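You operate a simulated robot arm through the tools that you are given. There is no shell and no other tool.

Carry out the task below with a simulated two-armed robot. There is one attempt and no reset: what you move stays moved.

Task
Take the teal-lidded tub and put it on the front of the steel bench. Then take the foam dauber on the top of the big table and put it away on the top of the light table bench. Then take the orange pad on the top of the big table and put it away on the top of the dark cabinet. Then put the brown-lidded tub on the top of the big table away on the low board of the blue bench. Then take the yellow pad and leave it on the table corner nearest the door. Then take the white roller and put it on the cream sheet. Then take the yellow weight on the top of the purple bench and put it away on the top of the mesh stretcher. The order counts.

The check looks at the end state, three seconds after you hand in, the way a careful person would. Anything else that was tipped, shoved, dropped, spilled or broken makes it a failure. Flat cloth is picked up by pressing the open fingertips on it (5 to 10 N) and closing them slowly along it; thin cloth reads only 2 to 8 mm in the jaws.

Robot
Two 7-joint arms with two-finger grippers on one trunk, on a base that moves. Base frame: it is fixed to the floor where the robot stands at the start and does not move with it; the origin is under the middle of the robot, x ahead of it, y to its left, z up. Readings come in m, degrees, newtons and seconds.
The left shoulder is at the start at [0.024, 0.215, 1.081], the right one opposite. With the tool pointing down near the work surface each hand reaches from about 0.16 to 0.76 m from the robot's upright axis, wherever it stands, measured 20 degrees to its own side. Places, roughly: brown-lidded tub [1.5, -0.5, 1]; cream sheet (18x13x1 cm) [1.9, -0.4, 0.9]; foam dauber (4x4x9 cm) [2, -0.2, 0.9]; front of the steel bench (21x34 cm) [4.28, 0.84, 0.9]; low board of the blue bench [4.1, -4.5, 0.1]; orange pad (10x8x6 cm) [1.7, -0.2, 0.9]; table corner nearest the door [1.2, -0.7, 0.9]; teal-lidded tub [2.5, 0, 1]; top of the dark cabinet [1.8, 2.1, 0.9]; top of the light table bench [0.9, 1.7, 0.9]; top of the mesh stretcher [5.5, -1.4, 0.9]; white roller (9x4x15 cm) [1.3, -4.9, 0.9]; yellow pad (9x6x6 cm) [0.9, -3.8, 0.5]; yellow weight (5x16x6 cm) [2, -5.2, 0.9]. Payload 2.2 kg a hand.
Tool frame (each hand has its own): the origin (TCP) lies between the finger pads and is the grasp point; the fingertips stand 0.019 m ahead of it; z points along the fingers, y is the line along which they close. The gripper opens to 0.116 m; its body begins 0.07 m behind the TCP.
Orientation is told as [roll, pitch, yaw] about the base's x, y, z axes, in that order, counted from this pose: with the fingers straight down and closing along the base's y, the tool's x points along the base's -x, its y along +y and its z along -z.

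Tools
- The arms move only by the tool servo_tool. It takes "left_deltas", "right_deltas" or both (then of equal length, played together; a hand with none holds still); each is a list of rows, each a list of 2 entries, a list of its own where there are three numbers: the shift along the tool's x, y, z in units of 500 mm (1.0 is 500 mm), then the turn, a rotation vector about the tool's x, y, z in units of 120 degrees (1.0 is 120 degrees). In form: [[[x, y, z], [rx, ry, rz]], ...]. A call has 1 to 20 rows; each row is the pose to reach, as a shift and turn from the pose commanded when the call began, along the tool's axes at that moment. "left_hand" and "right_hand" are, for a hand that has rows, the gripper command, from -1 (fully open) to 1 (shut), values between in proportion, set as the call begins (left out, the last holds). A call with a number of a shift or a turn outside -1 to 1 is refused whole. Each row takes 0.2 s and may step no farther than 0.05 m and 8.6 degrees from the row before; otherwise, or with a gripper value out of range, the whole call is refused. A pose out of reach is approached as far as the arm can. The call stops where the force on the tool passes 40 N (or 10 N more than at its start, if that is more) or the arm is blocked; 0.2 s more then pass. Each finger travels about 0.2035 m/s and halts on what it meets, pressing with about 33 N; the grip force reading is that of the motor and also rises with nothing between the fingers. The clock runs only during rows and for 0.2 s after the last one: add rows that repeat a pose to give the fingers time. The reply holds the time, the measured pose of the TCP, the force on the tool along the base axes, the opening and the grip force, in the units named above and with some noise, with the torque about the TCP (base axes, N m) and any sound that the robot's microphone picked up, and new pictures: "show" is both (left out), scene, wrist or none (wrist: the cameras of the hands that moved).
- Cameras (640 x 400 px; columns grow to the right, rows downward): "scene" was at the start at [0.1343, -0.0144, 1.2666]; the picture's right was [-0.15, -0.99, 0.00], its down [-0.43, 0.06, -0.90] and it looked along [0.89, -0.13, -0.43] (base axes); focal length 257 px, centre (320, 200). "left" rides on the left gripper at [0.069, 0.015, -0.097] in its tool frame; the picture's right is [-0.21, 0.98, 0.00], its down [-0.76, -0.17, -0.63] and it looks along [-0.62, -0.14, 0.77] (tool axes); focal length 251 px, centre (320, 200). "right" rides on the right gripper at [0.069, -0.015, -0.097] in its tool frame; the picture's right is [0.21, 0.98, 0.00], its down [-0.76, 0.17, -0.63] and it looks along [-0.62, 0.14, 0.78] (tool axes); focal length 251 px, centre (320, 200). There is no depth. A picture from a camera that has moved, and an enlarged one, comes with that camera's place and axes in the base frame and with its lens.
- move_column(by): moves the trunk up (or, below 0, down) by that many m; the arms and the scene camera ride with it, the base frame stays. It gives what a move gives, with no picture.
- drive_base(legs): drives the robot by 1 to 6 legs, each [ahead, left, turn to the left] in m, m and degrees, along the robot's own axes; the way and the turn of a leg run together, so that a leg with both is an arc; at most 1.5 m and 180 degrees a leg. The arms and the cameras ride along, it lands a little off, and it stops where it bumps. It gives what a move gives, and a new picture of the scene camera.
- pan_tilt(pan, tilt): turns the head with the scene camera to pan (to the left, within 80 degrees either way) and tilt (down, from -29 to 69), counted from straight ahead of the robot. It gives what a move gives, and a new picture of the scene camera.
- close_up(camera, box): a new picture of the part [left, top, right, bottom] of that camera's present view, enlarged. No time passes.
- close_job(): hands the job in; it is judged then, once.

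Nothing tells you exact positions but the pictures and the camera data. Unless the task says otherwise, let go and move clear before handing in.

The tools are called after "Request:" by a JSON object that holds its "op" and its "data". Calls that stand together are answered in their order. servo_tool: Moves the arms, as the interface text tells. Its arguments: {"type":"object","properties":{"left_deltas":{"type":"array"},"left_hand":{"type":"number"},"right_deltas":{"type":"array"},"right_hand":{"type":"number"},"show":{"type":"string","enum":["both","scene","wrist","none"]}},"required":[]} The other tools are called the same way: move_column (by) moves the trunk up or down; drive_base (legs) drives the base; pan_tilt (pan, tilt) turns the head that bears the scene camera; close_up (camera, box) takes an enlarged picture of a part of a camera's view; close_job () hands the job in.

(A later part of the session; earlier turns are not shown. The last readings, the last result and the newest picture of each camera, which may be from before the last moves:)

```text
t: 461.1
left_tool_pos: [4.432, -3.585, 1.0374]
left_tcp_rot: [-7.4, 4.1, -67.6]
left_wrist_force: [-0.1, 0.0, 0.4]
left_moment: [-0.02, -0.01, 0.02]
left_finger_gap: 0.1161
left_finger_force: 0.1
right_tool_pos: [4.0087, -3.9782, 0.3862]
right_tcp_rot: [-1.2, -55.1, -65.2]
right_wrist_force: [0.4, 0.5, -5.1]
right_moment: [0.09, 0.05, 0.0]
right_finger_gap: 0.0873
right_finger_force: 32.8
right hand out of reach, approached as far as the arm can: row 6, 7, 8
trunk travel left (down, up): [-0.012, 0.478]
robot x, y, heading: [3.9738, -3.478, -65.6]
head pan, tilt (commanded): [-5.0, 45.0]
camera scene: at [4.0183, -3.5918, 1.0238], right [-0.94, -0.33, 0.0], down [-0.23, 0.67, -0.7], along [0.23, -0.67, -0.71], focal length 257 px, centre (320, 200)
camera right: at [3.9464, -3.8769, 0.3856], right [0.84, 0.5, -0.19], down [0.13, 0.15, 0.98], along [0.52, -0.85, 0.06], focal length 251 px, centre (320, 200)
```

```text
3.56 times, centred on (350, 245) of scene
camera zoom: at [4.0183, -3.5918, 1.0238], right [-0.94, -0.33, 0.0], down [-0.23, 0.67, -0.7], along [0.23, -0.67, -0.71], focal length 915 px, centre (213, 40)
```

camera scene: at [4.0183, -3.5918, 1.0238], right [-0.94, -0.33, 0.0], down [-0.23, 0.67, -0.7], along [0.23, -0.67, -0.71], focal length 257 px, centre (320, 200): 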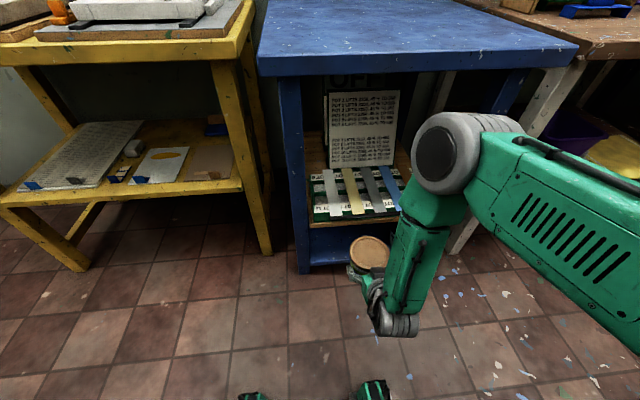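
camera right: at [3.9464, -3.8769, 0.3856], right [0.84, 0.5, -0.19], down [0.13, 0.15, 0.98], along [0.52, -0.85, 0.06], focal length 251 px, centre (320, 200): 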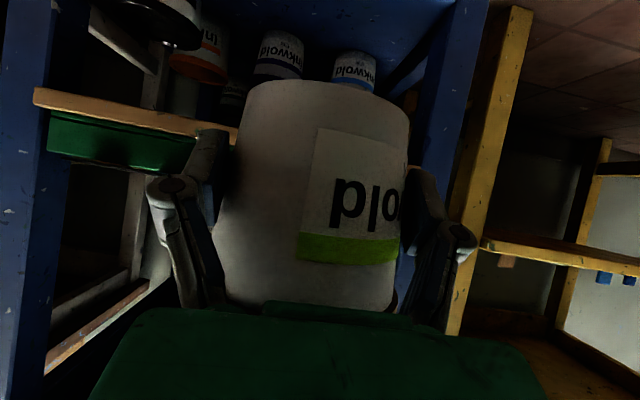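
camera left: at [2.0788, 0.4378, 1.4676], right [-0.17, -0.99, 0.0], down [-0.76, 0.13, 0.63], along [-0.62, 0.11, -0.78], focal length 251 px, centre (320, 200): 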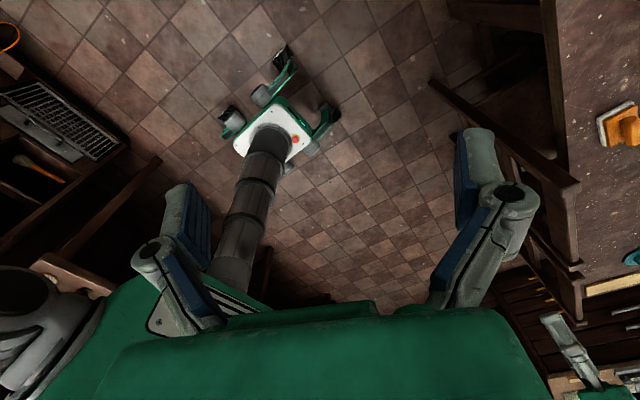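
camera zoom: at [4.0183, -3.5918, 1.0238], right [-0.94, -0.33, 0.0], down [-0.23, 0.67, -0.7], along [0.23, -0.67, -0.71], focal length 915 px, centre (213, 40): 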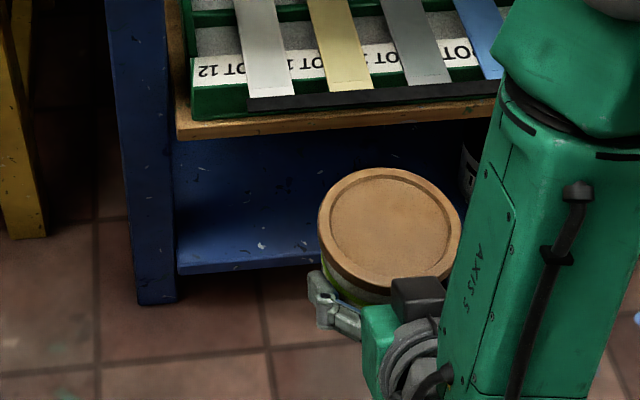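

Behind are tubs in a back row, so the free strip at the front of the board is only ~11 cm deep. I'll go lower in front of the bench to measure it more exactly.

Request:
{"op": "servo_tool", "data": {"right_deltas": [[[0.05, 0, 0.035], [0, 0, 0]], [[0.1, 0, 0.07], [0, 0, 0]], [[0.15, 0, 0.105], [0, 0, 0]], [[0.2, 0, 0.14], [0, 0, 0]], [[0.25, 0, 0.175], [0, 0, 0]], [[0.295, 0, 0.2065], [0, 0, 0]], [[0.295, 0, 0.2065], [0, 0, 0]]], "show": "both"}}

Request:
{"op": "close_up", "data": {"camera": "right", "box": [60, 40, 560, 200]}}

```text
t: 462.8
left_tool_pos: [4.4312, -3.5851, 1.039]
left_tcp_rot: [-7.3, 4.2, -67.6]
left_wrist_force: [0.6, 0.6, 0.3]
left_moment: [0.02, -0.02, 0.01]
left_finger_gap: 0.1159
left_finger_force: 0.1
right_tool_pos: [4.0145, -3.9785, 0.2055]
right_tcp_rot: [-1.4, -55.1, -65.0]
right_wrist_force: [0.8, -0.2, -5.9]
right_moment: [0.1, 0.06, 0.0]
right_finger_gap: 0.0874
right_finger_force: 32.9
right hand out of reach, approached as far as the arm can: row 1, 2, 3, 4, 5, 6, 7
trunk travel left (down, up): [-0.012, 0.478]
robot x, y, heading: [3.9688, -3.4774, -65.8]
head pan, tilt (commanded): [-5.0, 45.0]
camera scene: at [4.0175, -3.592, 1.0238], right [-0.94, -0.33, 0.0], down [-0.23, 0.67, -0.7], along [0.23, -0.67, -0.71], focal length 257 px, centre (320, 200)
camera right: at [3.9508, -3.8768, 0.2049], right [0.84, 0.5, -0.19], down [0.13, 0.15, 0.98], along [0.52, -0.85, 0.06], focal length 251 px, centre (320, 200)
```

scene: 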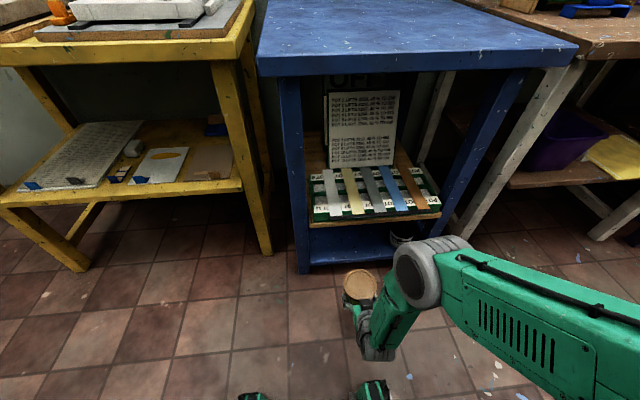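
right: 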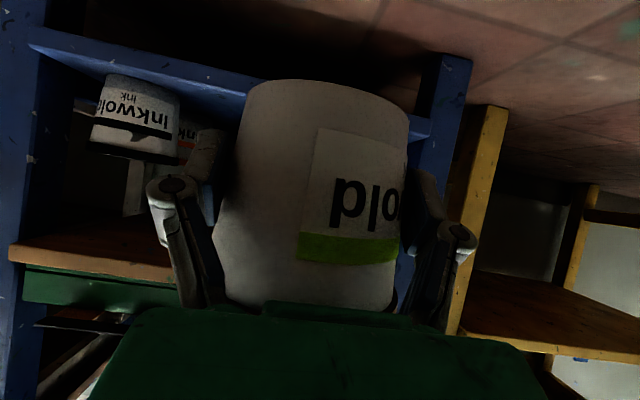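

```text
1.28 times, centred on (310, 120) of right
camera zoom: at [3.9508, -3.8768, 0.2049], right [0.84, 0.5, -0.19], down [0.13, 0.15, 0.98], along [0.52, -0.85, 0.06], focal length 322 px, centre (333, 302)
```

zoom: 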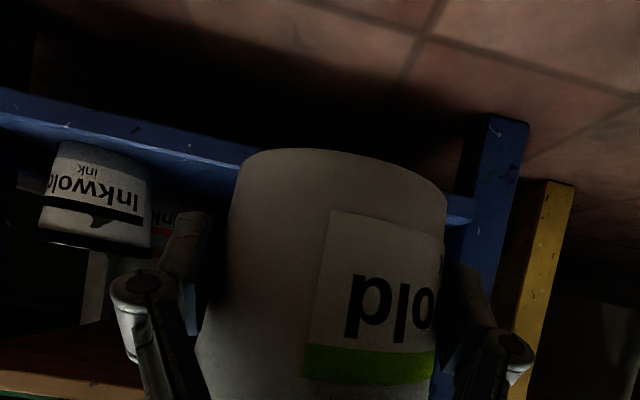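

The reach works. The tub in hand hides the back row from here, so I'll rise 10 cm and take an enlarged view to triangulate the tubs behind.

Request:
{"op": "servo_tool", "data": {"right_deltas": [[[-0.04, 0, -0.028], [0, 0, 0]], [[-0.08, 0, -0.056], [0, 0, 0]], [[-0.12, 0, -0.084], [0, 0, 0]], [[-0.164, 0, -0.115], [0, 0, 0]], [[-0.164, 0, -0.115], [0, 0, 0]]], "show": "none"}}

Request:
{"op": "close_up", "data": {"camera": "right", "box": [130, 0, 480, 130]}}

```text
t: 463.9
left_tool_pos: [4.431, -3.5853, 1.0379]
left_tcp_rot: [-7.3, 4.1, -67.6]
left_wrist_force: [-0.2, 1.1, -0.5]
left_moment: [0.02, 0.02, 0.02]
left_finger_gap: 0.116
left_finger_force: 0.1
right_tool_pos: [4.019, -3.9752, 0.3068]
right_tcp_rot: [-1.2, -55.1, -65.2]
right_wrist_force: [-0.6, -0.2, -5.5]
right_moment: [0.04, 0.05, -0.01]
right_finger_gap: 0.0874
right_finger_force: 32.9
right hand out of reach, approached as far as the arm can: row 1, 2, 3, 4, 5
trunk travel left (down, up): [-0.012, 0.478]
robot x, y, heading: [3.971, -3.4755, -65.8]
head pan, tilt (commanded): [-5.0, 45.0]
```

```text
1.83 times, centred on (305, 65) of right
camera zoom: at [3.9554, -3.8747, 0.3052], right [0.84, 0.5, -0.19], down [0.13, 0.15, 0.98], along [0.52, -0.85, 0.06], focal length 460 px, centre (347, 447)
```

zoom: 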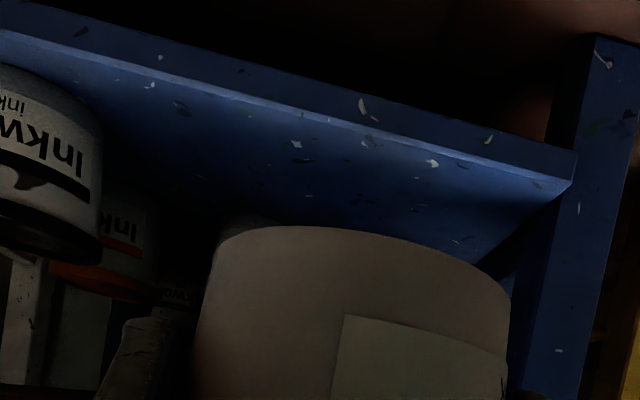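

The back-row tubs' lids start around v 4.80, while the board front is at v 4.65, so there's about 15 cm of free depth. I'll shift 4 cm right and lower the tub to just above board height, still in front of the bench.

Request:
{"op": "servo_tool", "data": {"right_deltas": [[[0.03, -0.013, 0.021], [0, 0, 0]], [[0.07, -0.027, 0.049], [0, 0, 0]], [[0.11, -0.04, 0.077], [0, 0, 0]], [[0.15, -0.053, 0.105], [0, 0, 0]], [[0.19, -0.067, 0.133], [0, 0, 0]], [[0.2146, -0.08, 0.1503], [0, 0, 0]], [[0.2146, -0.08, 0.1503], [0, 0, 0]]], "show": "both"}}

```text
t: 465.6
left_tool_pos: [4.432, -3.5844, 1.0396]
left_tcp_rot: [-7.3, 4.1, -67.6]
left_wrist_force: [-0.2, 0.5, 0.5]
left_moment: [0.0, -0.02, -0.01]
left_finger_gap: 0.1159
left_finger_force: 0.1
right_tool_pos: [4.0003, -3.9897, 0.1696]
right_tcp_rot: [-2.4, -55.1, -64.6]
right_wrist_force: [1.3, 0.2, -5.5]
right_moment: [0.07, 0.07, 0.0]
right_finger_gap: 0.0872
right_finger_force: 33.1
right hand out of reach, approached as far as the arm can: row 1, 2, 3, 4, 5, 6, 7
trunk travel left (down, up): [-0.012, 0.478]
robot x, y, heading: [3.9748, -3.4814, -65.5]
head pan, tilt (commanded): [-5.0, 45.0]
camera scene: at [4.0174, -3.592, 1.0238], right [-0.94, -0.33, 0.0], down [-0.23, 0.67, -0.7], along [0.23, -0.67, -0.71], focal length 257 px, centre (320, 200)
camera right: at [3.9368, -3.8896, 0.1684], right [0.84, 0.5, -0.2], down [0.14, 0.15, 0.98], along [0.52, -0.85, 0.06], focal length 251 px, centre (320, 200)
```

scene: 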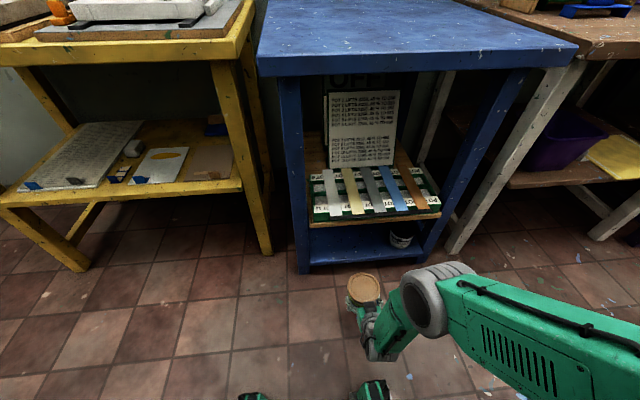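
right: 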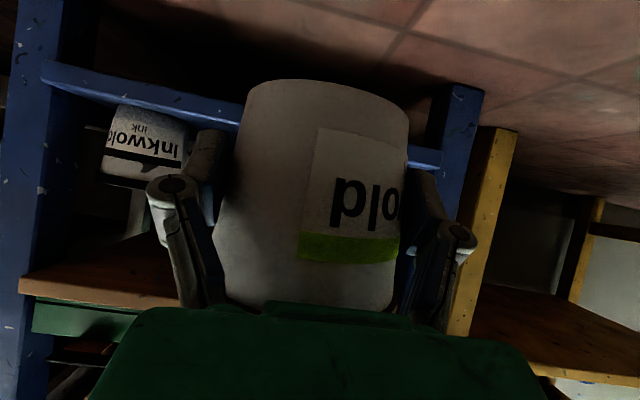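

The tub's bottom is about 2 cm above board level. I'll raise 1.5 cm for margin and drive forward part of the way, then check.

Request:
{"op": "servo_tool", "data": {"right_deltas": [[[-0.012, 0, -0.009], [0, 0, 0]], [[-0.0246, 0, -0.0172], [0, 0, 0]], [[-0.0246, 0, -0.0172], [0, 0, 0]]], "show": "none"}}

Request:
{"op": "drive_base", "data": {"legs": [[0.14, 0, 0]]}}

Request:
{"op": "close_up", "data": {"camera": "right", "box": [0, 0, 640, 400]}}

```text
t: 466.4
left_tool_pos: [4.4315, -3.5863, 1.0387]
left_tcp_rot: [-7.2, 4.1, -67.6]
left_wrist_force: [0.4, -0.1, -0.9]
left_moment: [-0.01, 0.01, 0.01]
left_finger_gap: 0.1161
left_finger_force: 0.0
right_tool_pos: [4.0099, -3.989, 0.1816]
right_tcp_rot: [-1.6, -55.1, -65.0]
right_wrist_force: [0.3, 0.1, -5.1]
right_moment: [0.09, 0.01, -0.03]
right_finger_gap: 0.0871
right_finger_force: 33.1
right hand out of reach, approached as far as the arm can: row 1, 2, 3
trunk travel left (down, up): [-0.012, 0.478]
robot x, y, heading: [3.9732, -3.476, -65.9]
head pan, tilt (commanded): [-5.0, 45.0]
```

```text
t: 467.7
left_tool_pos: [4.4887, -3.7139, 1.0376]
left_tcp_rot: [-7.3, 4.1, -67.5]
left_wrist_force: [-0.8, -0.3, -0.5]
left_moment: [0.02, 0.0, 0.01]
left_finger_gap: 0.1161
left_finger_force: 0.1
right_tool_pos: [4.0676, -4.1175, 0.1822]
right_tcp_rot: [-1.6, -55.1, -65.0]
right_wrist_force: [0.4, 0.7, -5.3]
right_moment: [0.12, 0.02, 0.03]
right_finger_gap: 0.0871
right_finger_force: 33.0
trunk travel left (down, up): [-0.012, 0.478]
robot x, y, heading: [4.0284, -3.6071, -65.9]
head pan, tilt (commanded): [-5.0, 45.0]
camera scene: at [4.0749, -3.7204, 1.0236], right [-0.94, -0.33, 0.0], down [-0.23, 0.67, -0.7], along [0.23, -0.67, -0.71], focal length 257 px, centre (320, 200)
```

scene: 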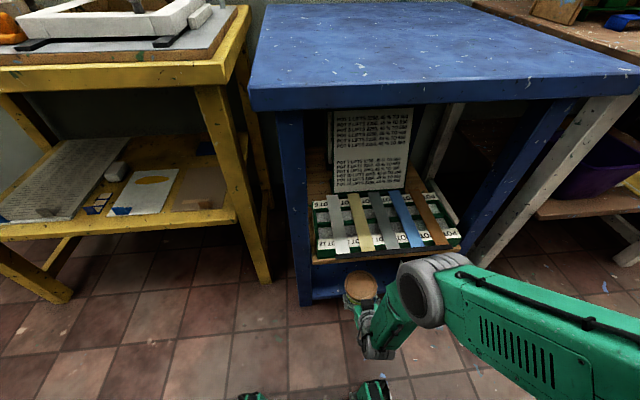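

```text
1.00 times, centred on (320, 200) of right (not enlarged: the box is as wide or as high as the picture)
camera zoom: at [4.0045, -4.0162, 0.1805], right [0.84, 0.5, -0.19], down [0.13, 0.15, 0.98], along [0.52, -0.85, 0.06], focal length 251 px, centre (320, 200)
```

zoom: 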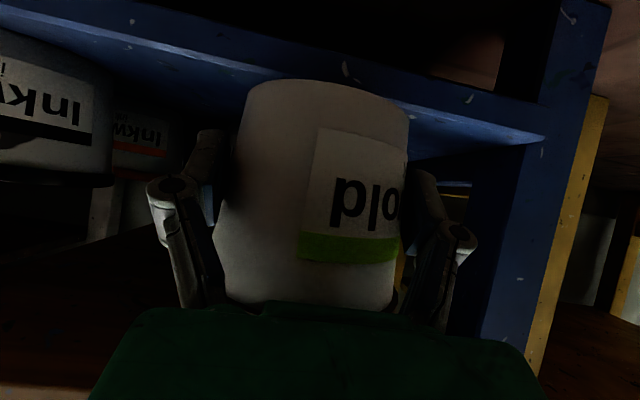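

The tub bottom is about 2.4 cm above the board (z ≈ 0.12). Driving in the remaining 11 cm.

Request:
{"op": "drive_base", "data": {"legs": [[0.108, 0, 0]]}}

Request:
{"op": "close_up", "data": {"camera": "right", "box": [0, 0, 640, 400]}}

```text
t: 468.9
left_tool_pos: [4.532, -3.8129, 1.0377]
left_tcp_rot: [-7.2, 4.3, -67.5]
left_wrist_force: [0.1, -0.7, -0.2]
left_moment: [0.02, -0.01, -0.01]
left_finger_gap: 0.1157
left_finger_force: 0.3
right_tool_pos: [4.1131, -4.2157, 0.1834]
right_tcp_rot: [-1.5, -55.2, -65.0]
right_wrist_force: [-0.1, -0.4, -6.3]
right_moment: [0.09, 0.04, 0.0]
right_finger_gap: 0.0872
right_finger_force: 32.8
trunk travel left (down, up): [-0.012, 0.478]
robot x, y, heading: [4.0727, -3.7024, -66.0]
head pan, tilt (commanded): [-5.0, 45.0]
camera scene: at [4.1194, -3.8194, 1.0236], right [-0.94, -0.33, 0.0], down [-0.23, 0.67, -0.7], along [0.23, -0.67, -0.71], focal length 257 px, centre (320, 200)
```

scene: 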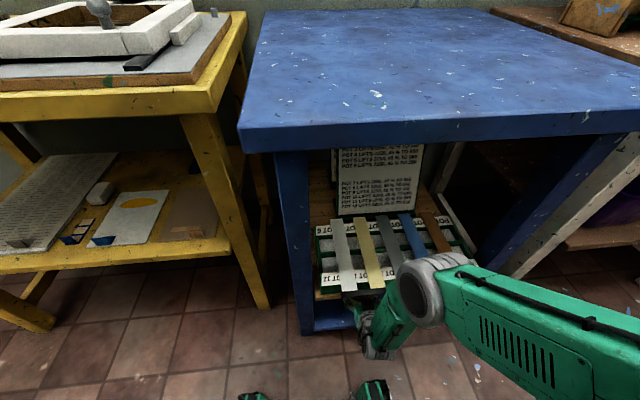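

```text
1.00 times, centred on (320, 200) of right (not enlarged: the box is as wide or as high as the picture)
camera zoom: at [4.0488, -4.1147, 0.1809], right [0.84, 0.51, -0.19], down [0.13, 0.15, 0.98], along [0.52, -0.85, 0.06], focal length 251 px, centre (320, 200)
```

zoom: 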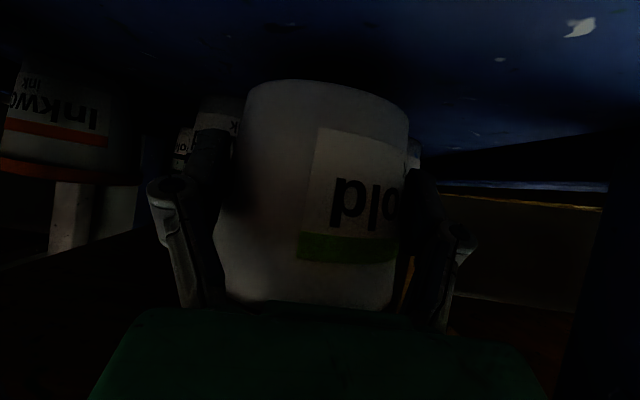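

In position under the shelf. Lowering slowly onto the board.

Request:
{"op": "servo_tool", "data": {"right_deltas": [[[0.008, 0, 0.0057], [0, 0, 0]], [[0.016, 0, 0.0115], [0, 0, 0]], [[0.025, 0, 0.0172], [0, 0, 0]], [[0.025, 0, 0.0172], [0, 0, 0]]], "show": "none"}}

Request:
{"op": "servo_tool", "data": {"right_deltas": [[[0.006, 0, 0.004], [0, 0, 0]], [[0.012, 0, 0.008], [0, 0, 0]], [[0.012, 0, 0.008], [0, 0, 0]]], "show": "none"}}

```text
t: 469.9
left_tool_pos: [4.5302, -3.8109, 1.0395]
left_tcp_rot: [-7.2, 4.4, -67.5]
left_wrist_force: [-0.2, 0.3, 0.1]
left_moment: [0.01, 0.01, 0.02]
left_finger_gap: 0.1162
left_finger_force: 0.1
right_tool_pos: [4.1114, -4.2148, 0.168]
right_tcp_rot: [-1.2, -55.3, -65.1]
right_wrist_force: [-0.7, 0.0, -5.7]
right_moment: [0.09, 0.04, 0.01]
right_finger_gap: 0.0871
right_finger_force: 33.2
trunk travel left (down, up): [-0.012, 0.478]
robot x, y, heading: [4.0756, -3.707, -65.9]
head pan, tilt (commanded): [-5.0, 45.0]
```

```text
t: 470.7
left_tool_pos: [4.5308, -3.8111, 1.0381]
left_tcp_rot: [-7.2, 4.4, -67.5]
left_wrist_force: [0.5, -0.7, -0.7]
left_moment: [0.03, 0.0, 0.03]
left_finger_gap: 0.1158
left_finger_force: 0.1
right_tool_pos: [4.1108, -4.2169, 0.1611]
right_tcp_rot: [-1.3, -55.4, -65.0]
right_wrist_force: [0.1, -0.8, -5.4]
right_moment: [0.08, 0.06, -0.04]
right_finger_gap: 0.0873
right_finger_force: 32.7
trunk travel left (down, up): [-0.012, 0.478]
robot x, y, heading: [4.0711, -3.7047, -65.9]
head pan, tilt (commanded): [-5.0, 45.0]
```

No contact yet; continuing.

Request:
{"op": "servo_tool", "data": {"right_deltas": [[[0.005, 0, 0.0035], [0, 0, 0]], [[0.01, 0, 0.007], [0, 0, 0]], [[0.01, 0, 0.007], [0, 0, 0]]], "show": "none"}}

Request:
{"op": "servo_tool", "data": {"right_deltas": [[[0.005, 0, 0.0035], [0, 0, 0]], [[0.01, 0, 0.007], [0, 0, 0]], [[0.01, 0, 0.007], [0, 0, 0]]], "show": "none"}}

```text
t: 471.5
left_tool_pos: [4.5301, -3.8083, 1.0397]
left_tcp_rot: [-7.2, 4.2, -67.5]
left_wrist_force: [0.0, -1.0, -0.5]
left_moment: [-0.01, 0.0, 0.03]
left_finger_gap: 0.1161
left_finger_force: 0.1
right_tool_pos: [4.1117, -4.2172, 0.1566]
right_tcp_rot: [-1.4, -55.6, -65.0]
right_wrist_force: [-2.8, -0.1, 14.8]
right_moment: [-0.35, -0.13, 0.15]
right_finger_gap: 0.0865
right_finger_force: 33.0
trunk travel left (down, up): [-0.012, 0.478]
robot x, y, heading: [4.0725, -3.7019, -65.7]
head pan, tilt (commanded): [-5.0, 45.0]
```

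```text
t: 472.3
left_tool_pos: [4.529, -3.8083, 1.0387]
left_tcp_rot: [-7.3, 4.2, -67.5]
left_wrist_force: [-0.4, 0.7, 0.2]
left_moment: [0.02, -0.04, 0.0]
left_finger_gap: 0.1157
left_finger_force: 0.0
right_tool_pos: [4.1112, -4.2138, 0.1491]
right_tcp_rot: [-1.2, -55.3, -65.1]
right_wrist_force: [-2.8, 6.6, 12.6]
right_moment: [-0.2, -0.11, 0.02]
right_finger_gap: 0.0837
right_finger_force: 32.5
trunk travel left (down, up): [-0.012, 0.478]
robot x, y, heading: [4.0765, -3.7074, -65.5]
head pan, tilt (commanded): [-5.0, 45.0]
```

The tub is on the board. Opening the fingers now.

Request:
{"op": "servo_tool", "data": {"right_deltas": [[[0, 0, 0], [0, 0, 0]], [[0, 0, 0], [0, 0, 0]], [[0, 0, 0], [0, 0, 0]], [[0, 0, 0], [0, 0, 0]]], "right_hand": -1, "show": "wrist"}}

```text
t: 473.3
left_tool_pos: [4.5295, -3.811, 1.0383]
left_tcp_rot: [-7.2, 4.4, -67.5]
left_wrist_force: [0.3, 0.4, -0.1]
left_moment: [-0.05, 0.03, -0.01]
left_finger_gap: 0.1162
left_finger_force: 0.0
right_tool_pos: [4.1111, -4.2166, 0.1491]
right_tcp_rot: [-1.3, -55.3, -65.0]
right_wrist_force: [0.5, 0.6, 0.0]
right_moment: [0.0, 0.0, 0.0]
right_finger_gap: 0.1159
right_finger_force: 0.1
trunk travel left (down, up): [-0.012, 0.478]
robot x, y, heading: [4.0727, -3.7077, -65.5]
head pan, tilt (commanded): [-5.0, 45.0]
camera right: at [4.0478, -4.1143, 0.1472], right [0.84, 0.5, -0.19], down [0.13, 0.15, 0.98], along [0.52, -0.85, 0.07], focal length 251 px, centre (320, 200)
```

right: 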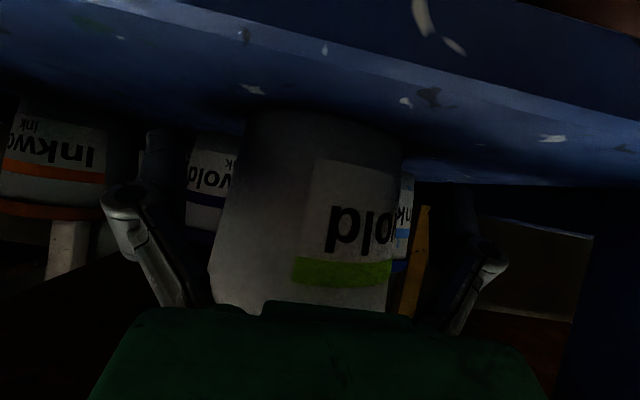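

The tub stands free on the board with zero force on the hand. Backing straight out.

Request:
{"op": "drive_base", "data": {"legs": [[-0.1, 0, 0], [-0.16, 0, 0]]}}

Request:
{"op": "close_up", "data": {"camera": "right", "box": [0, 0, 640, 400]}}

Request:
{"op": "close_up", "data": {"camera": "scene", "box": [240, 160, 460, 300]}}

```text
t: 475.4
left_tool_pos: [4.4224, -3.5717, 1.0386]
left_tcp_rot: [-7.2, 4.3, -67.5]
left_wrist_force: [-0.2, 0.8, -0.6]
left_moment: [0.01, -0.05, -0.01]
left_finger_gap: 0.1161
left_finger_force: 0.0
right_tool_pos: [4.0036, -3.977, 0.1501]
right_tcp_rot: [-1.4, -55.5, -65.0]
right_wrist_force: [-0.1, 0.0, -0.2]
right_moment: [0.02, 0.0, 0.02]
right_finger_gap: 0.1158
right_finger_force: 0.2
trunk travel left (down, up): [-0.012, 0.478]
robot x, y, heading: [3.966, -3.4671, -66.1]
head pan, tilt (commanded): [-5.0, 45.0]
camera scene: at [4.0119, -3.5791, 1.024], right [-0.94, -0.33, 0.0], down [-0.23, 0.67, -0.71], along [0.23, -0.67, -0.71], focal length 257 px, centre (320, 200)
```

scene: 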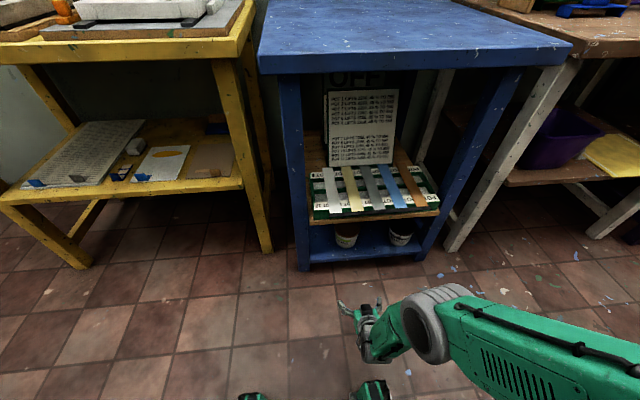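

```text
1.00 times, centred on (320, 200) of right (not enlarged: the box is as wide or as high as the picture)
camera zoom: at [3.9406, -3.876, 0.1474], right [0.84, 0.5, -0.19], down [0.13, 0.16, 0.98], along [0.52, -0.85, 0.07], focal length 251 px, centre (320, 200)
```

zoom: 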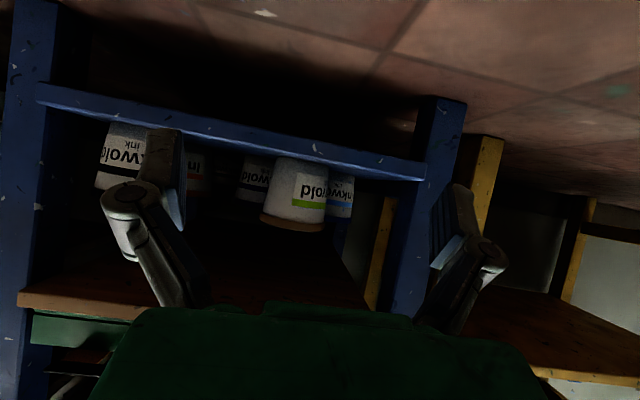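

```text
2.86 times, centred on (350, 230) of scene
camera zoom: at [4.0119, -3.5791, 1.024], right [-0.94, -0.33, 0.0], down [-0.23, 0.67, -0.71], along [0.23, -0.67, -0.71], focal length 735 px, centre (234, 114)
```

zoom: 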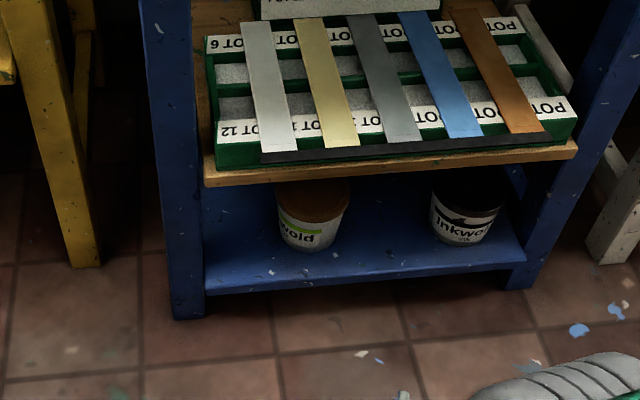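

The brown-lidded tub stands on the low board of the blue bench; step 4 is done. Now I'll raise the right arm back to travel height.

Request:
{"op": "servo_tool", "data": {"right_deltas": [[[-0.07, 0, -0.049], [0, 0, 0]], [[-0.14, 0, -0.098], [0, 0, 0]], [[-0.21, 0, -0.147], [0, 0, 0]], [[-0.28, 0, -0.196], [0, 0, 0]], [[-0.35, 0, -0.245], [0, 0, 0]], [[-0.42, 0, -0.294], [0, 0, 0]], [[-0.49, 0, -0.343], [0, 0, 0]], [[-0.56, 0, -0.392], [0, 0, 0]], [[-0.63, 0, -0.441], [0, 0, 0]], [[-0.7, 0, -0.49], [0, 0, 0]]], "show": "none"}}

Request:
{"op": "servo_tool", "data": {"right_deltas": [[[-0.07, 0, -0.049], [0, 0, 0]], [[-0.14, 0, -0.098], [0, 0, 0]], [[-0.21, 0, -0.147], [0, 0, 0]], [[-0.28, 0, -0.196], [0, 0, 0]], [[-0.35, 0, -0.245], [0, 0, 0]], [[-0.42, 0, -0.294], [0, 0, 0]], [[-0.49, 0, -0.343], [0, 0, 0]], [[-0.56, 0, -0.392], [0, 0, 0]], [[-0.6, 0, -0.42], [0, 0, 0]]], "show": "scene"}}

```text
t: 477.6
left_tool_pos: [4.4211, -3.572, 1.038]
left_tcp_rot: [-7.1, 4.5, -67.4]
left_wrist_force: [-0.1, 0.3, 0.2]
left_moment: [0.01, 0.0, -0.03]
left_finger_gap: 0.116
left_finger_force: 0.1
right_tool_pos: [4.0054, -3.9712, 0.5776]
right_tcp_rot: [-1.2, -55.5, -65.3]
right_wrist_force: [0.3, 0.2, -0.7]
right_moment: [-0.02, -0.04, -0.01]
right_finger_gap: 0.1159
right_finger_force: 0.0
right hand out of reach, approached as far as the arm can: row 2, 3, 4
trunk travel left (down, up): [-0.012, 0.478]
robot x, y, heading: [3.966, -3.4635, -66.0]
head pan, tilt (commanded): [-5.0, 45.0]
```

```text
t: 479.6
left_tool_pos: [4.4212, -3.5703, 1.0379]
left_tcp_rot: [-7.2, 4.3, -67.5]
left_wrist_force: [-0.2, 0.1, 0.0]
left_moment: [0.01, -0.02, 0.0]
left_finger_gap: 0.116
left_finger_force: 0.1
right_tool_pos: [4.0094, -3.9668, 0.9438]
right_tcp_rot: [-1.3, -55.5, -65.2]
right_wrist_force: [0.3, -0.2, -0.8]
right_moment: [0.01, 0.01, -0.01]
right_finger_gap: 0.1161
right_finger_force: 0.1
trunk travel left (down, up): [-0.012, 0.478]
robot x, y, heading: [3.9636, -3.4614, -65.9]
head pan, tilt (commanded): [-5.0, 45.0]
camera scene: at [4.0114, -3.5789, 1.024], right [-0.94, -0.33, 0.0], down [-0.23, 0.67, -0.71], along [0.23, -0.67, -0.71], focal length 257 px, centre (320, 200)
```

scene: 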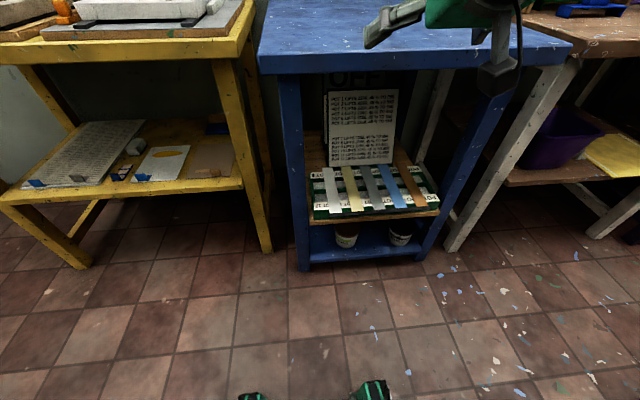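

Arm raised. I'll bring both hands to compact, level travel poses.

Request:
{"op": "servo_tool", "data": {"right_deltas": [[[0, 0, 0], [0, 0.057, 0]], [[-0.01, 0, -0.01], [0, 0.115, 0]], [[-0.02, 0, -0.02], [0, 0.172, 0]], [[-0.03, 0, -0.03], [0, 0.229, 0]], [[-0.05, 0, -0.05], [0, 0.286, 0]], [[-0.07, 0, -0.07], [0, 0.344, 0]], [[-0.09, 0, -0.08], [0, 0.4, 0]], [[-0.11, 0, -0.09], [0, 0.458, 0]]], "left_deltas": [[[-0.015, -0.04, 0], [-0.01, -0.006, 0]], [[-0.03, -0.08, 0], [-0.02, -0.012, 0]], [[-0.045, -0.12, 0], [-0.03, -0.018, 0]], [[-0.06, -0.16, 0], [-0.04, -0.024, 0]], [[-0.075, -0.2, 0], [-0.05, -0.03, 0]], [[-0.09, -0.25, 0], [-0.06, -0.036, 0]], [[-0.105, -0.3, 0], [-0.06, -0.036, 0]], [[-0.12, -0.34, 0], [-0.06, -0.036, 0]]], "show": "none"}}

Request:
{"op": "drive_base", "data": {"legs": [[0.12, 0, 0], [0, 0, -89.7]]}}

Request:
{"op": "pan_tilt", "data": {"pan": 0, "tilt": 20}}

```text
t: 481.4
left_tool_pos: [4.2873, -3.6925, 1.0556]
left_tcp_rot: [0.1, 0.0, -67.2]
left_wrist_force: [-0.3, 0.1, -0.1]
left_moment: [0.0, 0.01, 0.0]
left_finger_gap: 0.1159
left_finger_force: 0.1
right_tool_pos: [4.008, -3.9626, 1.0141]
right_tcp_rot: [-0.6, -0.4, -66.2]
right_wrist_force: [0.5, -0.2, -0.2]
right_moment: [0.0, 0.0, 0.03]
right_finger_gap: 0.1162
right_finger_force: 0.0
trunk travel left (down, up): [-0.012, 0.478]
robot x, y, heading: [3.964, -3.4659, -65.8]
head pan, tilt (commanded): [-5.0, 45.0]
```

```text
t: 486.5
left_tool_pos: [3.7866, -3.8963, 1.0564]
left_tcp_rot: [0.0, -0.2, -157.6]
left_wrist_force: [0.6, -0.8, 0.7]
left_moment: [0.01, 0.0, -0.01]
left_finger_gap: 0.1157
left_finger_force: 0.2
right_tool_pos: [3.5189, -3.6148, 1.0135]
right_tcp_rot: [-0.8, -0.5, -156.4]
right_wrist_force: [-0.2, -0.2, 0.1]
right_moment: [-0.02, 0.01, -0.01]
right_finger_gap: 0.116
right_finger_force: 0.1
trunk travel left (down, up): [-0.012, 0.478]
robot x, y, heading: [4.0163, -3.5733, -156.2]
head pan, tilt (commanded): [-5.0, 45.0]
camera scene: at [3.9008, -3.6192, 1.0238], right [-0.32, 0.95, 0.0], down [0.67, 0.23, -0.71], along [-0.67, -0.23, -0.71], focal length 257 px, centre (320, 200)
```

scene: 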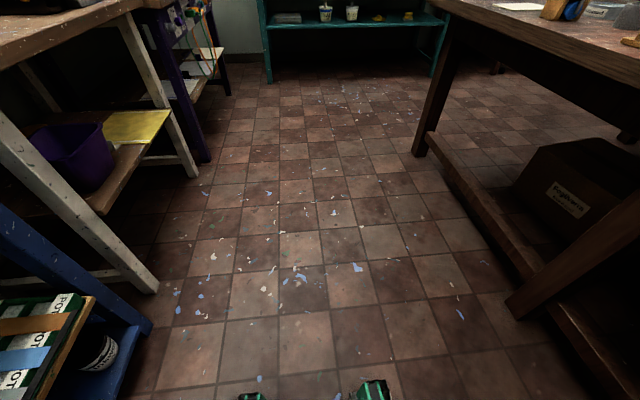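

```text
t: 487.4
left_tool_pos: [3.7888, -3.8946, 1.0577]
left_tcp_rot: [0.1, -0.3, -157.5]
left_wrist_force: [-0.1, 0.2, 0.1]
left_moment: [-0.01, 0.01, -0.01]
left_finger_gap: 0.1161
left_finger_force: 0.0
right_tool_pos: [3.5204, -3.6134, 1.0152]
right_tcp_rot: [-0.6, -0.6, -156.5]
right_wrist_force: [0.4, 0.8, 0.3]
right_moment: [-0.01, -0.01, -0.06]
right_finger_gap: 0.1158
right_finger_force: 0.1
trunk travel left (down, up): [-0.012, 0.478]
robot x, y, heading: [4.0183, -3.5713, -156.1]
head pan, tilt (commanded): [0.0, 20.0]
camera scene: at [3.8925, -3.6306, 1.0624], right [-0.41, 0.91, 0.0], down [0.32, 0.14, -0.94], along [-0.86, -0.38, -0.35], focal length 257 px, centre (320, 200)
```

scene: 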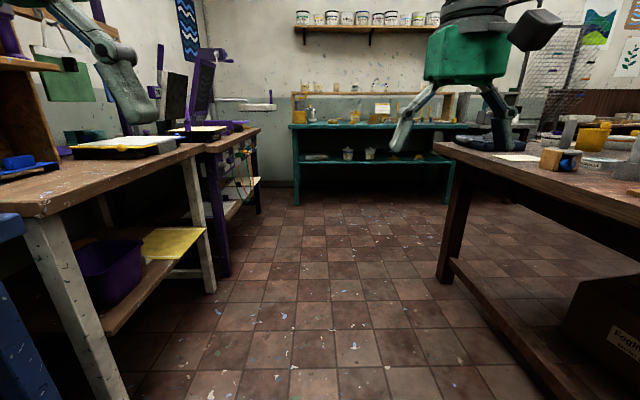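

The yellow pad is on the lower shelf (z ≈ 0.5) of the teal bench ahead. I'll drive over to stand in front of it.

Request:
{"op": "drive_base", "data": {"legs": [[0, 0, 0.5], [1.4, 0, 0], [0.72, 0, 0], [0, 0, -90], [0.78, 0, 0], [0, 0, 90]]}}

Request:
{"op": "pan_tilt", "data": {"pan": -15, "tilt": 35}}

```text
t: 509.7
left_tool_pos: [1.5349, -4.0614, 1.0566]
left_tcp_rot: [0.2, -0.2, -157.6]
left_wrist_force: [0.3, 0.9, 0.2]
left_moment: [0.0, 0.0, -0.03]
left_finger_gap: 0.116
left_finger_force: 0.0
right_tool_pos: [1.2666, -3.7788, 1.0148]
right_tcp_rot: [-0.7, -0.7, -156.6]
right_wrist_force: [-0.1, 1.0, 0.2]
right_moment: [0.0, -0.02, -0.01]
right_finger_gap: 0.1161
right_finger_force: 0.0
trunk travel left (down, up): [-0.012, 0.478]
robot x, y, heading: [1.7583, -3.7371, -156.4]
head pan, tilt (commanded): [0.0, 20.0]
camera scene: at [1.6386, -3.797, 1.0625], right [-0.4, 0.91, 0.0], down [0.32, 0.14, -0.94], along [-0.86, -0.38, -0.34], focal length 257 px, centre (320, 200)
```

scene: 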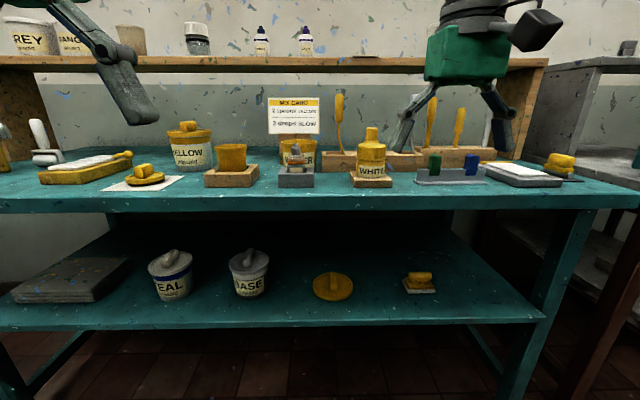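

```text
t: 510.4
left_tool_pos: [1.5369, -4.0607, 1.0581]
left_tcp_rot: [0.0, -0.4, -157.5]
left_wrist_force: [0.2, -0.7, 0.0]
left_moment: [0.01, 0.0, 0.01]
left_finger_gap: 0.1161
left_finger_force: 0.1
right_tool_pos: [1.2675, -3.7797, 1.0162]
right_tcp_rot: [-0.6, -0.8, -156.6]
right_wrist_force: [0.0, 0.7, 0.6]
right_moment: [0.01, 0.01, -0.02]
right_finger_gap: 0.1159
right_finger_force: 0.1
trunk travel left (down, up): [-0.012, 0.478]
robot x, y, heading: [1.7592, -3.7416, -156.4]
head pan, tilt (commanded): [-15.0, 35.0]
camera scene: at [1.6368, -3.7729, 1.0387], right [-0.15, 0.99, 0.0], down [0.57, 0.09, -0.82], along [-0.81, -0.13, -0.58], focal length 257 px, centre (320, 200)
```

scene: 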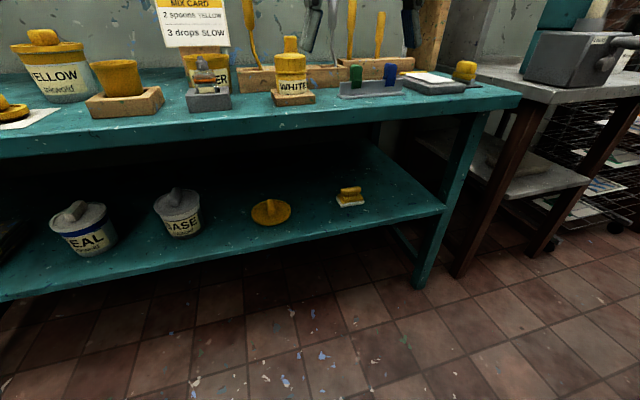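

The yellow pad sits on the lower shelf near [0.86, -3.78], its handle bar running parallel to the shelf front. I'll tilt the right hand forward, lower it in front of the bench, and then approach under the bench top.

Request:
{"op": "servo_tool", "data": {"right_deltas": [[[0, 0, 0], [0, -0.057, 0]], [[0, 0, 0], [0, -0.115, 0]], [[0, 0, 0], [0, -0.172, 0]], [[0, 0, 0], [0, -0.229, 0]], [[0, 0, 0], [0, -0.286, 0]], [[0, 0, 0], [0, -0.344, 0]], [[0, 0, 0], [0, -0.4, 0]], [[0, 0, 0], [0, -0.454, 0]]], "show": "none"}}

Request:
{"op": "servo_tool", "data": {"right_deltas": [[[0.07, 0, 0.049], [0, 0, 0]], [[0.14, 0, 0.098], [0, 0, 0]], [[0.21, 0, 0.147], [0, 0, 0]], [[0.28, 0, 0.196], [0, 0, 0]], [[0.35, 0, 0.245], [0, 0, 0]], [[0.42, 0, 0.294], [0, 0, 0]], [[0.49, 0, 0.343], [0, 0, 0]], [[0.56, 0, 0.392], [0, 0, 0]], [[0.63, 0, 0.441], [0, 0, 0]], [[0.68, 0, 0.476], [0, 0, 0]]], "show": "both"}}

```text
t: 512.2
left_tool_pos: [1.5362, -4.0594, 1.0582]
left_tcp_rot: [0.2, -0.3, -157.6]
left_wrist_force: [-0.8, -0.3, 1.0]
left_moment: [0.0, 0.01, 0.01]
left_finger_gap: 0.1159
left_finger_force: 0.0
right_tool_pos: [1.2674, -3.7779, 1.0159]
right_tcp_rot: [-0.8, -55.3, -155.8]
right_wrist_force: [0.1, -0.2, 0.3]
right_moment: [0.01, 0.01, -0.04]
right_finger_gap: 0.1161
right_finger_force: 0.0
trunk travel left (down, up): [-0.012, 0.478]
robot x, y, heading: [1.7563, -3.7393, -156.1]
head pan, tilt (commanded): [-15.0, 35.0]
```

```text
t: 514.4
left_tool_pos: [1.5359, -4.0605, 1.0578]
left_tcp_rot: [0.1, -0.1, -157.6]
left_wrist_force: [-0.7, -0.2, 0.0]
left_moment: [0.0, 0.03, -0.01]
left_finger_gap: 0.1159
left_finger_force: 0.1
right_tool_pos: [1.2646, -3.7737, 0.5993]
right_tcp_rot: [-1.0, -55.2, -155.7]
right_wrist_force: [-0.1, 0.0, 1.0]
right_moment: [0.0, -0.01, 0.02]
right_finger_gap: 0.1158
right_finger_force: 0.0
trunk travel left (down, up): [-0.012, 0.478]
robot x, y, heading: [1.7604, -3.7416, -156.3]
head pan, tilt (commanded): [-15.0, 35.0]
camera scene: at [1.636, -3.7726, 1.0385], right [-0.15, 0.99, 0.0], down [0.57, 0.09, -0.82], along [-0.81, -0.12, -0.58], focal length 257 px, centre (320, 200)
camera right: at [1.3665, -3.7145, 0.5986], right [0.5, -0.85, -0.19], down [0.15, -0.13, 0.98], along [-0.85, -0.52, 0.06], focal length 251 px, centre (320, 200)
```

scene: 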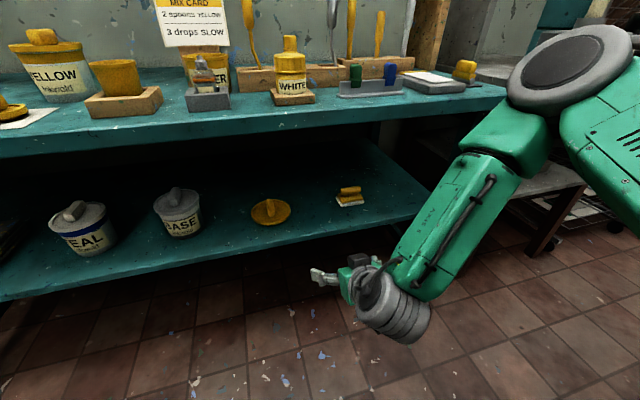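
right: 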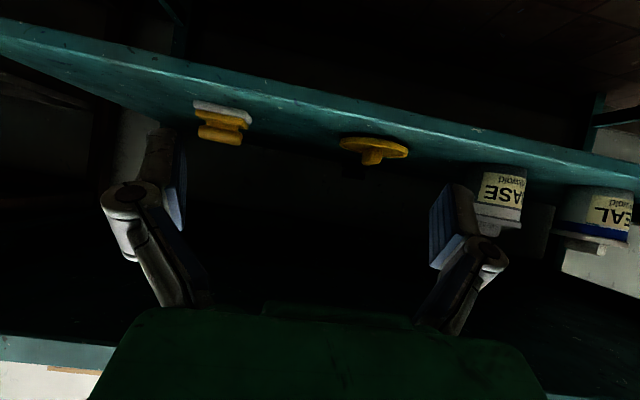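

The pad is at about [0.889, -3.777] on a shelf at z ≈ 0.495. To keep the elbow clear of the bench top I'll only move 8 cm closer and 10 cm right, then reach in with the arm.

Request:
{"op": "drive_base", "data": {"legs": [[0.08, -0.1, 0.6]]}}

Request:
{"op": "move_column", "data": {"by": -0.003}}

Request:
{"op": "move_column", "data": {"by": -0.003}}

Request:
{"op": "move_column", "data": {"by": -0.003}}

Request:
{"op": "close_up", "data": {"camera": "right", "box": [160, 60, 480, 200]}}

```text
t: 515.7
left_tool_pos: [1.43, -4.0155, 1.0564]
left_tcp_rot: [-0.3, -0.1, -156.9]
left_wrist_force: [0.3, 0.7, -0.8]
left_moment: [0.08, -0.02, 0.0]
left_finger_gap: 0.1163
left_finger_force: 0.1
right_tool_pos: [1.1545, -3.7296, 0.6018]
right_tcp_rot: [-2.0, -55.2, -154.3]
right_wrist_force: [0.8, -1.1, -0.3]
right_moment: [-0.01, -0.03, -0.03]
right_finger_gap: 0.1159
right_finger_force: 0.0
trunk travel left (down, up): [-0.012, 0.478]
robot x, y, heading: [1.646, -3.6866, -155.9]
head pan, tilt (commanded): [-15.0, 35.0]
camera scene: at [1.5296, -3.7331, 1.0387], right [-0.16, 0.99, 0.02], down [0.56, 0.11, -0.82], along [-0.81, -0.13, -0.57], focal length 257 px, centre (320, 200)
```

scene: 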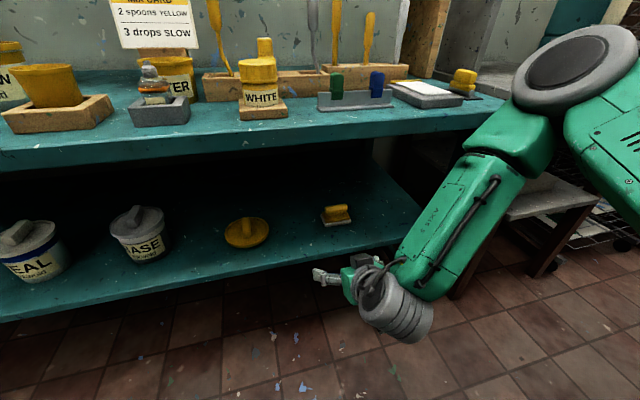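

```text
t: 516.2
left_tool_pos: [1.435, -4.0183, 1.0535]
left_tcp_rot: [-0.2, -0.5, -156.8]
left_wrist_force: [0.4, -0.3, 0.8]
left_moment: [0.08, 0.05, 0.01]
left_finger_gap: 0.1161
left_finger_force: 0.2
right_tool_pos: [1.1576, -3.733, 0.5997]
right_tcp_rot: [-1.8, -55.3, -154.3]
right_wrist_force: [0.6, -0.5, 0.0]
right_moment: [0.05, -0.04, -0.08]
right_finger_gap: 0.116
right_finger_force: 0.0
trunk travel left (down, up): [-0.009, 0.481]
robot x, y, heading: [1.6503, -3.688, -155.6]
head pan, tilt (commanded): [-15.0, 35.0]
```

```text
t: 516.7
left_tool_pos: [1.4174, -3.9823, 1.0564]
left_tcp_rot: [1.5, -0.4, -157.1]
left_wrist_force: [-0.3, 0.9, 0.1]
left_moment: [-0.17, -0.01, -0.02]
left_finger_gap: 0.1159
left_finger_force: 0.0
right_tool_pos: [1.1475, -3.708, 0.5916]
right_tcp_rot: [0.9, -55.2, -156.9]
right_wrist_force: [0.0, 1.1, -0.4]
right_moment: [-0.09, 0.0, 0.1]
right_finger_gap: 0.116
right_finger_force: 0.1
trunk travel left (down, up): [-0.006, 0.484]
robot x, y, heading: [1.6499, -3.6806, -155.7]
head pan, tilt (commanded): [-15.0, 35.0]
```

```text
t: 517.3
left_tool_pos: [1.4258, -3.999, 1.0518]
left_tcp_rot: [0.5, -0.4, -156.9]
left_wrist_force: [-0.1, -0.2, 0.5]
left_moment: [-0.02, -0.01, 0.0]
left_finger_gap: 0.1162
left_finger_force: 0.0
right_tool_pos: [1.1524, -3.7209, 0.5924]
right_tcp_rot: [-0.5, -55.4, -155.5]
right_wrist_force: [0.2, 0.0, 0.7]
right_moment: [-0.03, 0.0, 0.05]
right_finger_gap: 0.1163
right_finger_force: 0.1
trunk travel left (down, up): [-0.003, 0.487]
robot x, y, heading: [1.6497, -3.6857, -155.7]
head pan, tilt (commanded): [-15.0, 35.0]
```

```text
2.00 times, centred on (320, 130) of right
camera zoom: at [1.2531, -3.6591, 0.59], right [0.51, -0.84, -0.18], down [0.15, -0.12, 0.98], along [-0.85, -0.53, 0.07], focal length 503 px, centre (320, 340)
```

zoom: 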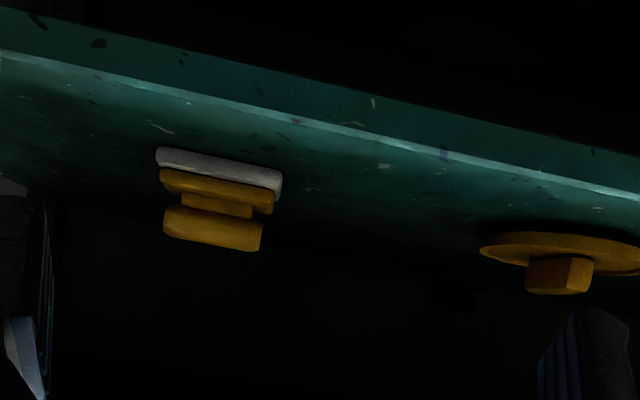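

The pad and its handle are clearly visible under the bench top. I'll move to a pre-grasp point just behind it.

Request:
{"op": "servo_tool", "data": {"right_deltas": [[[-0.028, -0.0145, 0.041], [0, 0, 0]], [[-0.056, -0.029, 0.083], [0, 0, 0]], [[-0.084, -0.0437, 0.124], [0, 0, 0]], [[-0.112, -0.0582, 0.165], [0, 0, 0]], [[-0.14, -0.0728, 0.206], [0, 0, 0]], [[-0.168, -0.0873, 0.248], [0, 0, 0]], [[-0.196, -0.1019, 0.289], [0, 0, 0]], [[-0.224, -0.1164, 0.3302], [0, 0, 0]], [[-0.224, -0.1164, 0.3302], [0, 0, 0]]], "show": "both"}}

```text
t: 519.3
left_tool_pos: [1.4271, -4.0042, 1.0503]
left_tcp_rot: [0.4, -0.4, -157.0]
left_wrist_force: [0.4, 0.2, -0.4]
left_moment: [0.03, 0.0, -0.02]
left_finger_gap: 0.1159
left_finger_force: 0.1
right_tool_pos: [0.9476, -3.7519, 0.5924]
right_tcp_rot: [-0.9, -55.5, -155.3]
right_wrist_force: [1.2, -0.3, 0.1]
right_moment: [0.03, 0.01, -0.03]
right_finger_gap: 0.1161
right_finger_force: 0.1
trunk travel left (down, up): [-0.003, 0.487]
robot x, y, heading: [1.6487, -3.6876, -155.8]
head pan, tilt (commanded): [-15.0, 35.0]
camera scene: at [1.5246, -3.7207, 1.0296], right [-0.16, 0.99, 0.0], down [0.57, 0.1, -0.82], along [-0.81, -0.13, -0.58], focal length 257 px, centre (320, 200)
camera right: at [1.0493, -3.6909, 0.5899], right [0.51, -0.84, -0.18], down [0.15, -0.12, 0.98], along [-0.85, -0.53, 0.07], focal length 251 px, centre (320, 200)
```

scene: 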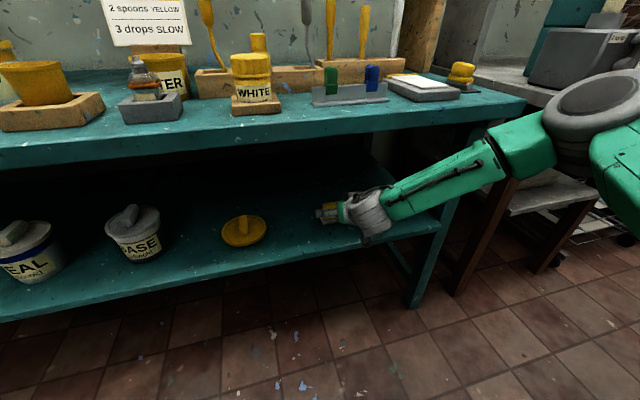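
right: 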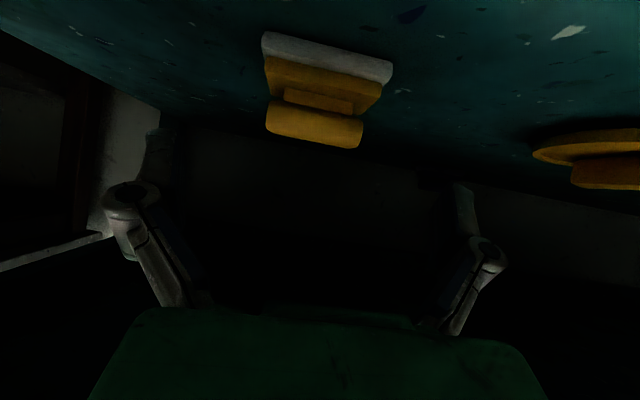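

The handle is centered. Advancing along the tool axis to straddle it.

Request:
{"op": "servo_tool", "data": {"right_deltas": [[[0, -0.004, 0.03], [0, 0, 0]], [[0.0, -0.008, 0.06], [0, 0, 0]], [[0.0, -0.008, 0.09], [0, 0, 0]], [[0.0, -0.008, 0.115], [0, 0, 0]], [[0.0, -0.008, 0.13], [0, 0, 0]], [[0.0, -0.008, 0.13], [0, 0, 0]]], "show": "wrist"}}

```text
t: 520.7
left_tool_pos: [1.4253, -3.9974, 1.0506]
left_tcp_rot: [0.7, -0.5, -157.1]
left_wrist_force: [-0.4, 0.2, -0.6]
left_moment: [0.02, 0.0, 0.02]
left_finger_gap: 0.1157
left_finger_force: 0.0
right_tool_pos: [0.895, -3.7667, 0.5529]
right_tcp_rot: [-0.3, -55.3, -155.7]
right_wrist_force: [-0.4, 0.2, -0.7]
right_moment: [-0.01, -0.01, -0.02]
right_finger_gap: 0.1159
right_finger_force: 0.0
trunk travel left (down, up): [-0.003, 0.487]
robot x, y, heading: [1.6474, -3.6871, -155.4]
head pan, tilt (commanded): [-15.0, 35.0]
camera right: at [0.9963, -3.7043, 0.5511], right [0.51, -0.84, -0.18], down [0.15, -0.12, 0.98], along [-0.85, -0.53, 0.07], focal length 251 px, centre (320, 200)
```

right: 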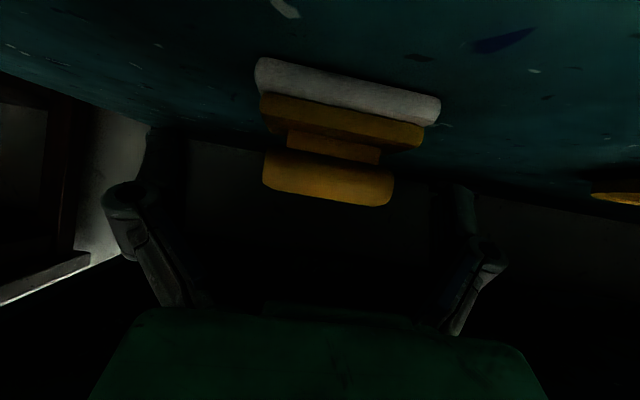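

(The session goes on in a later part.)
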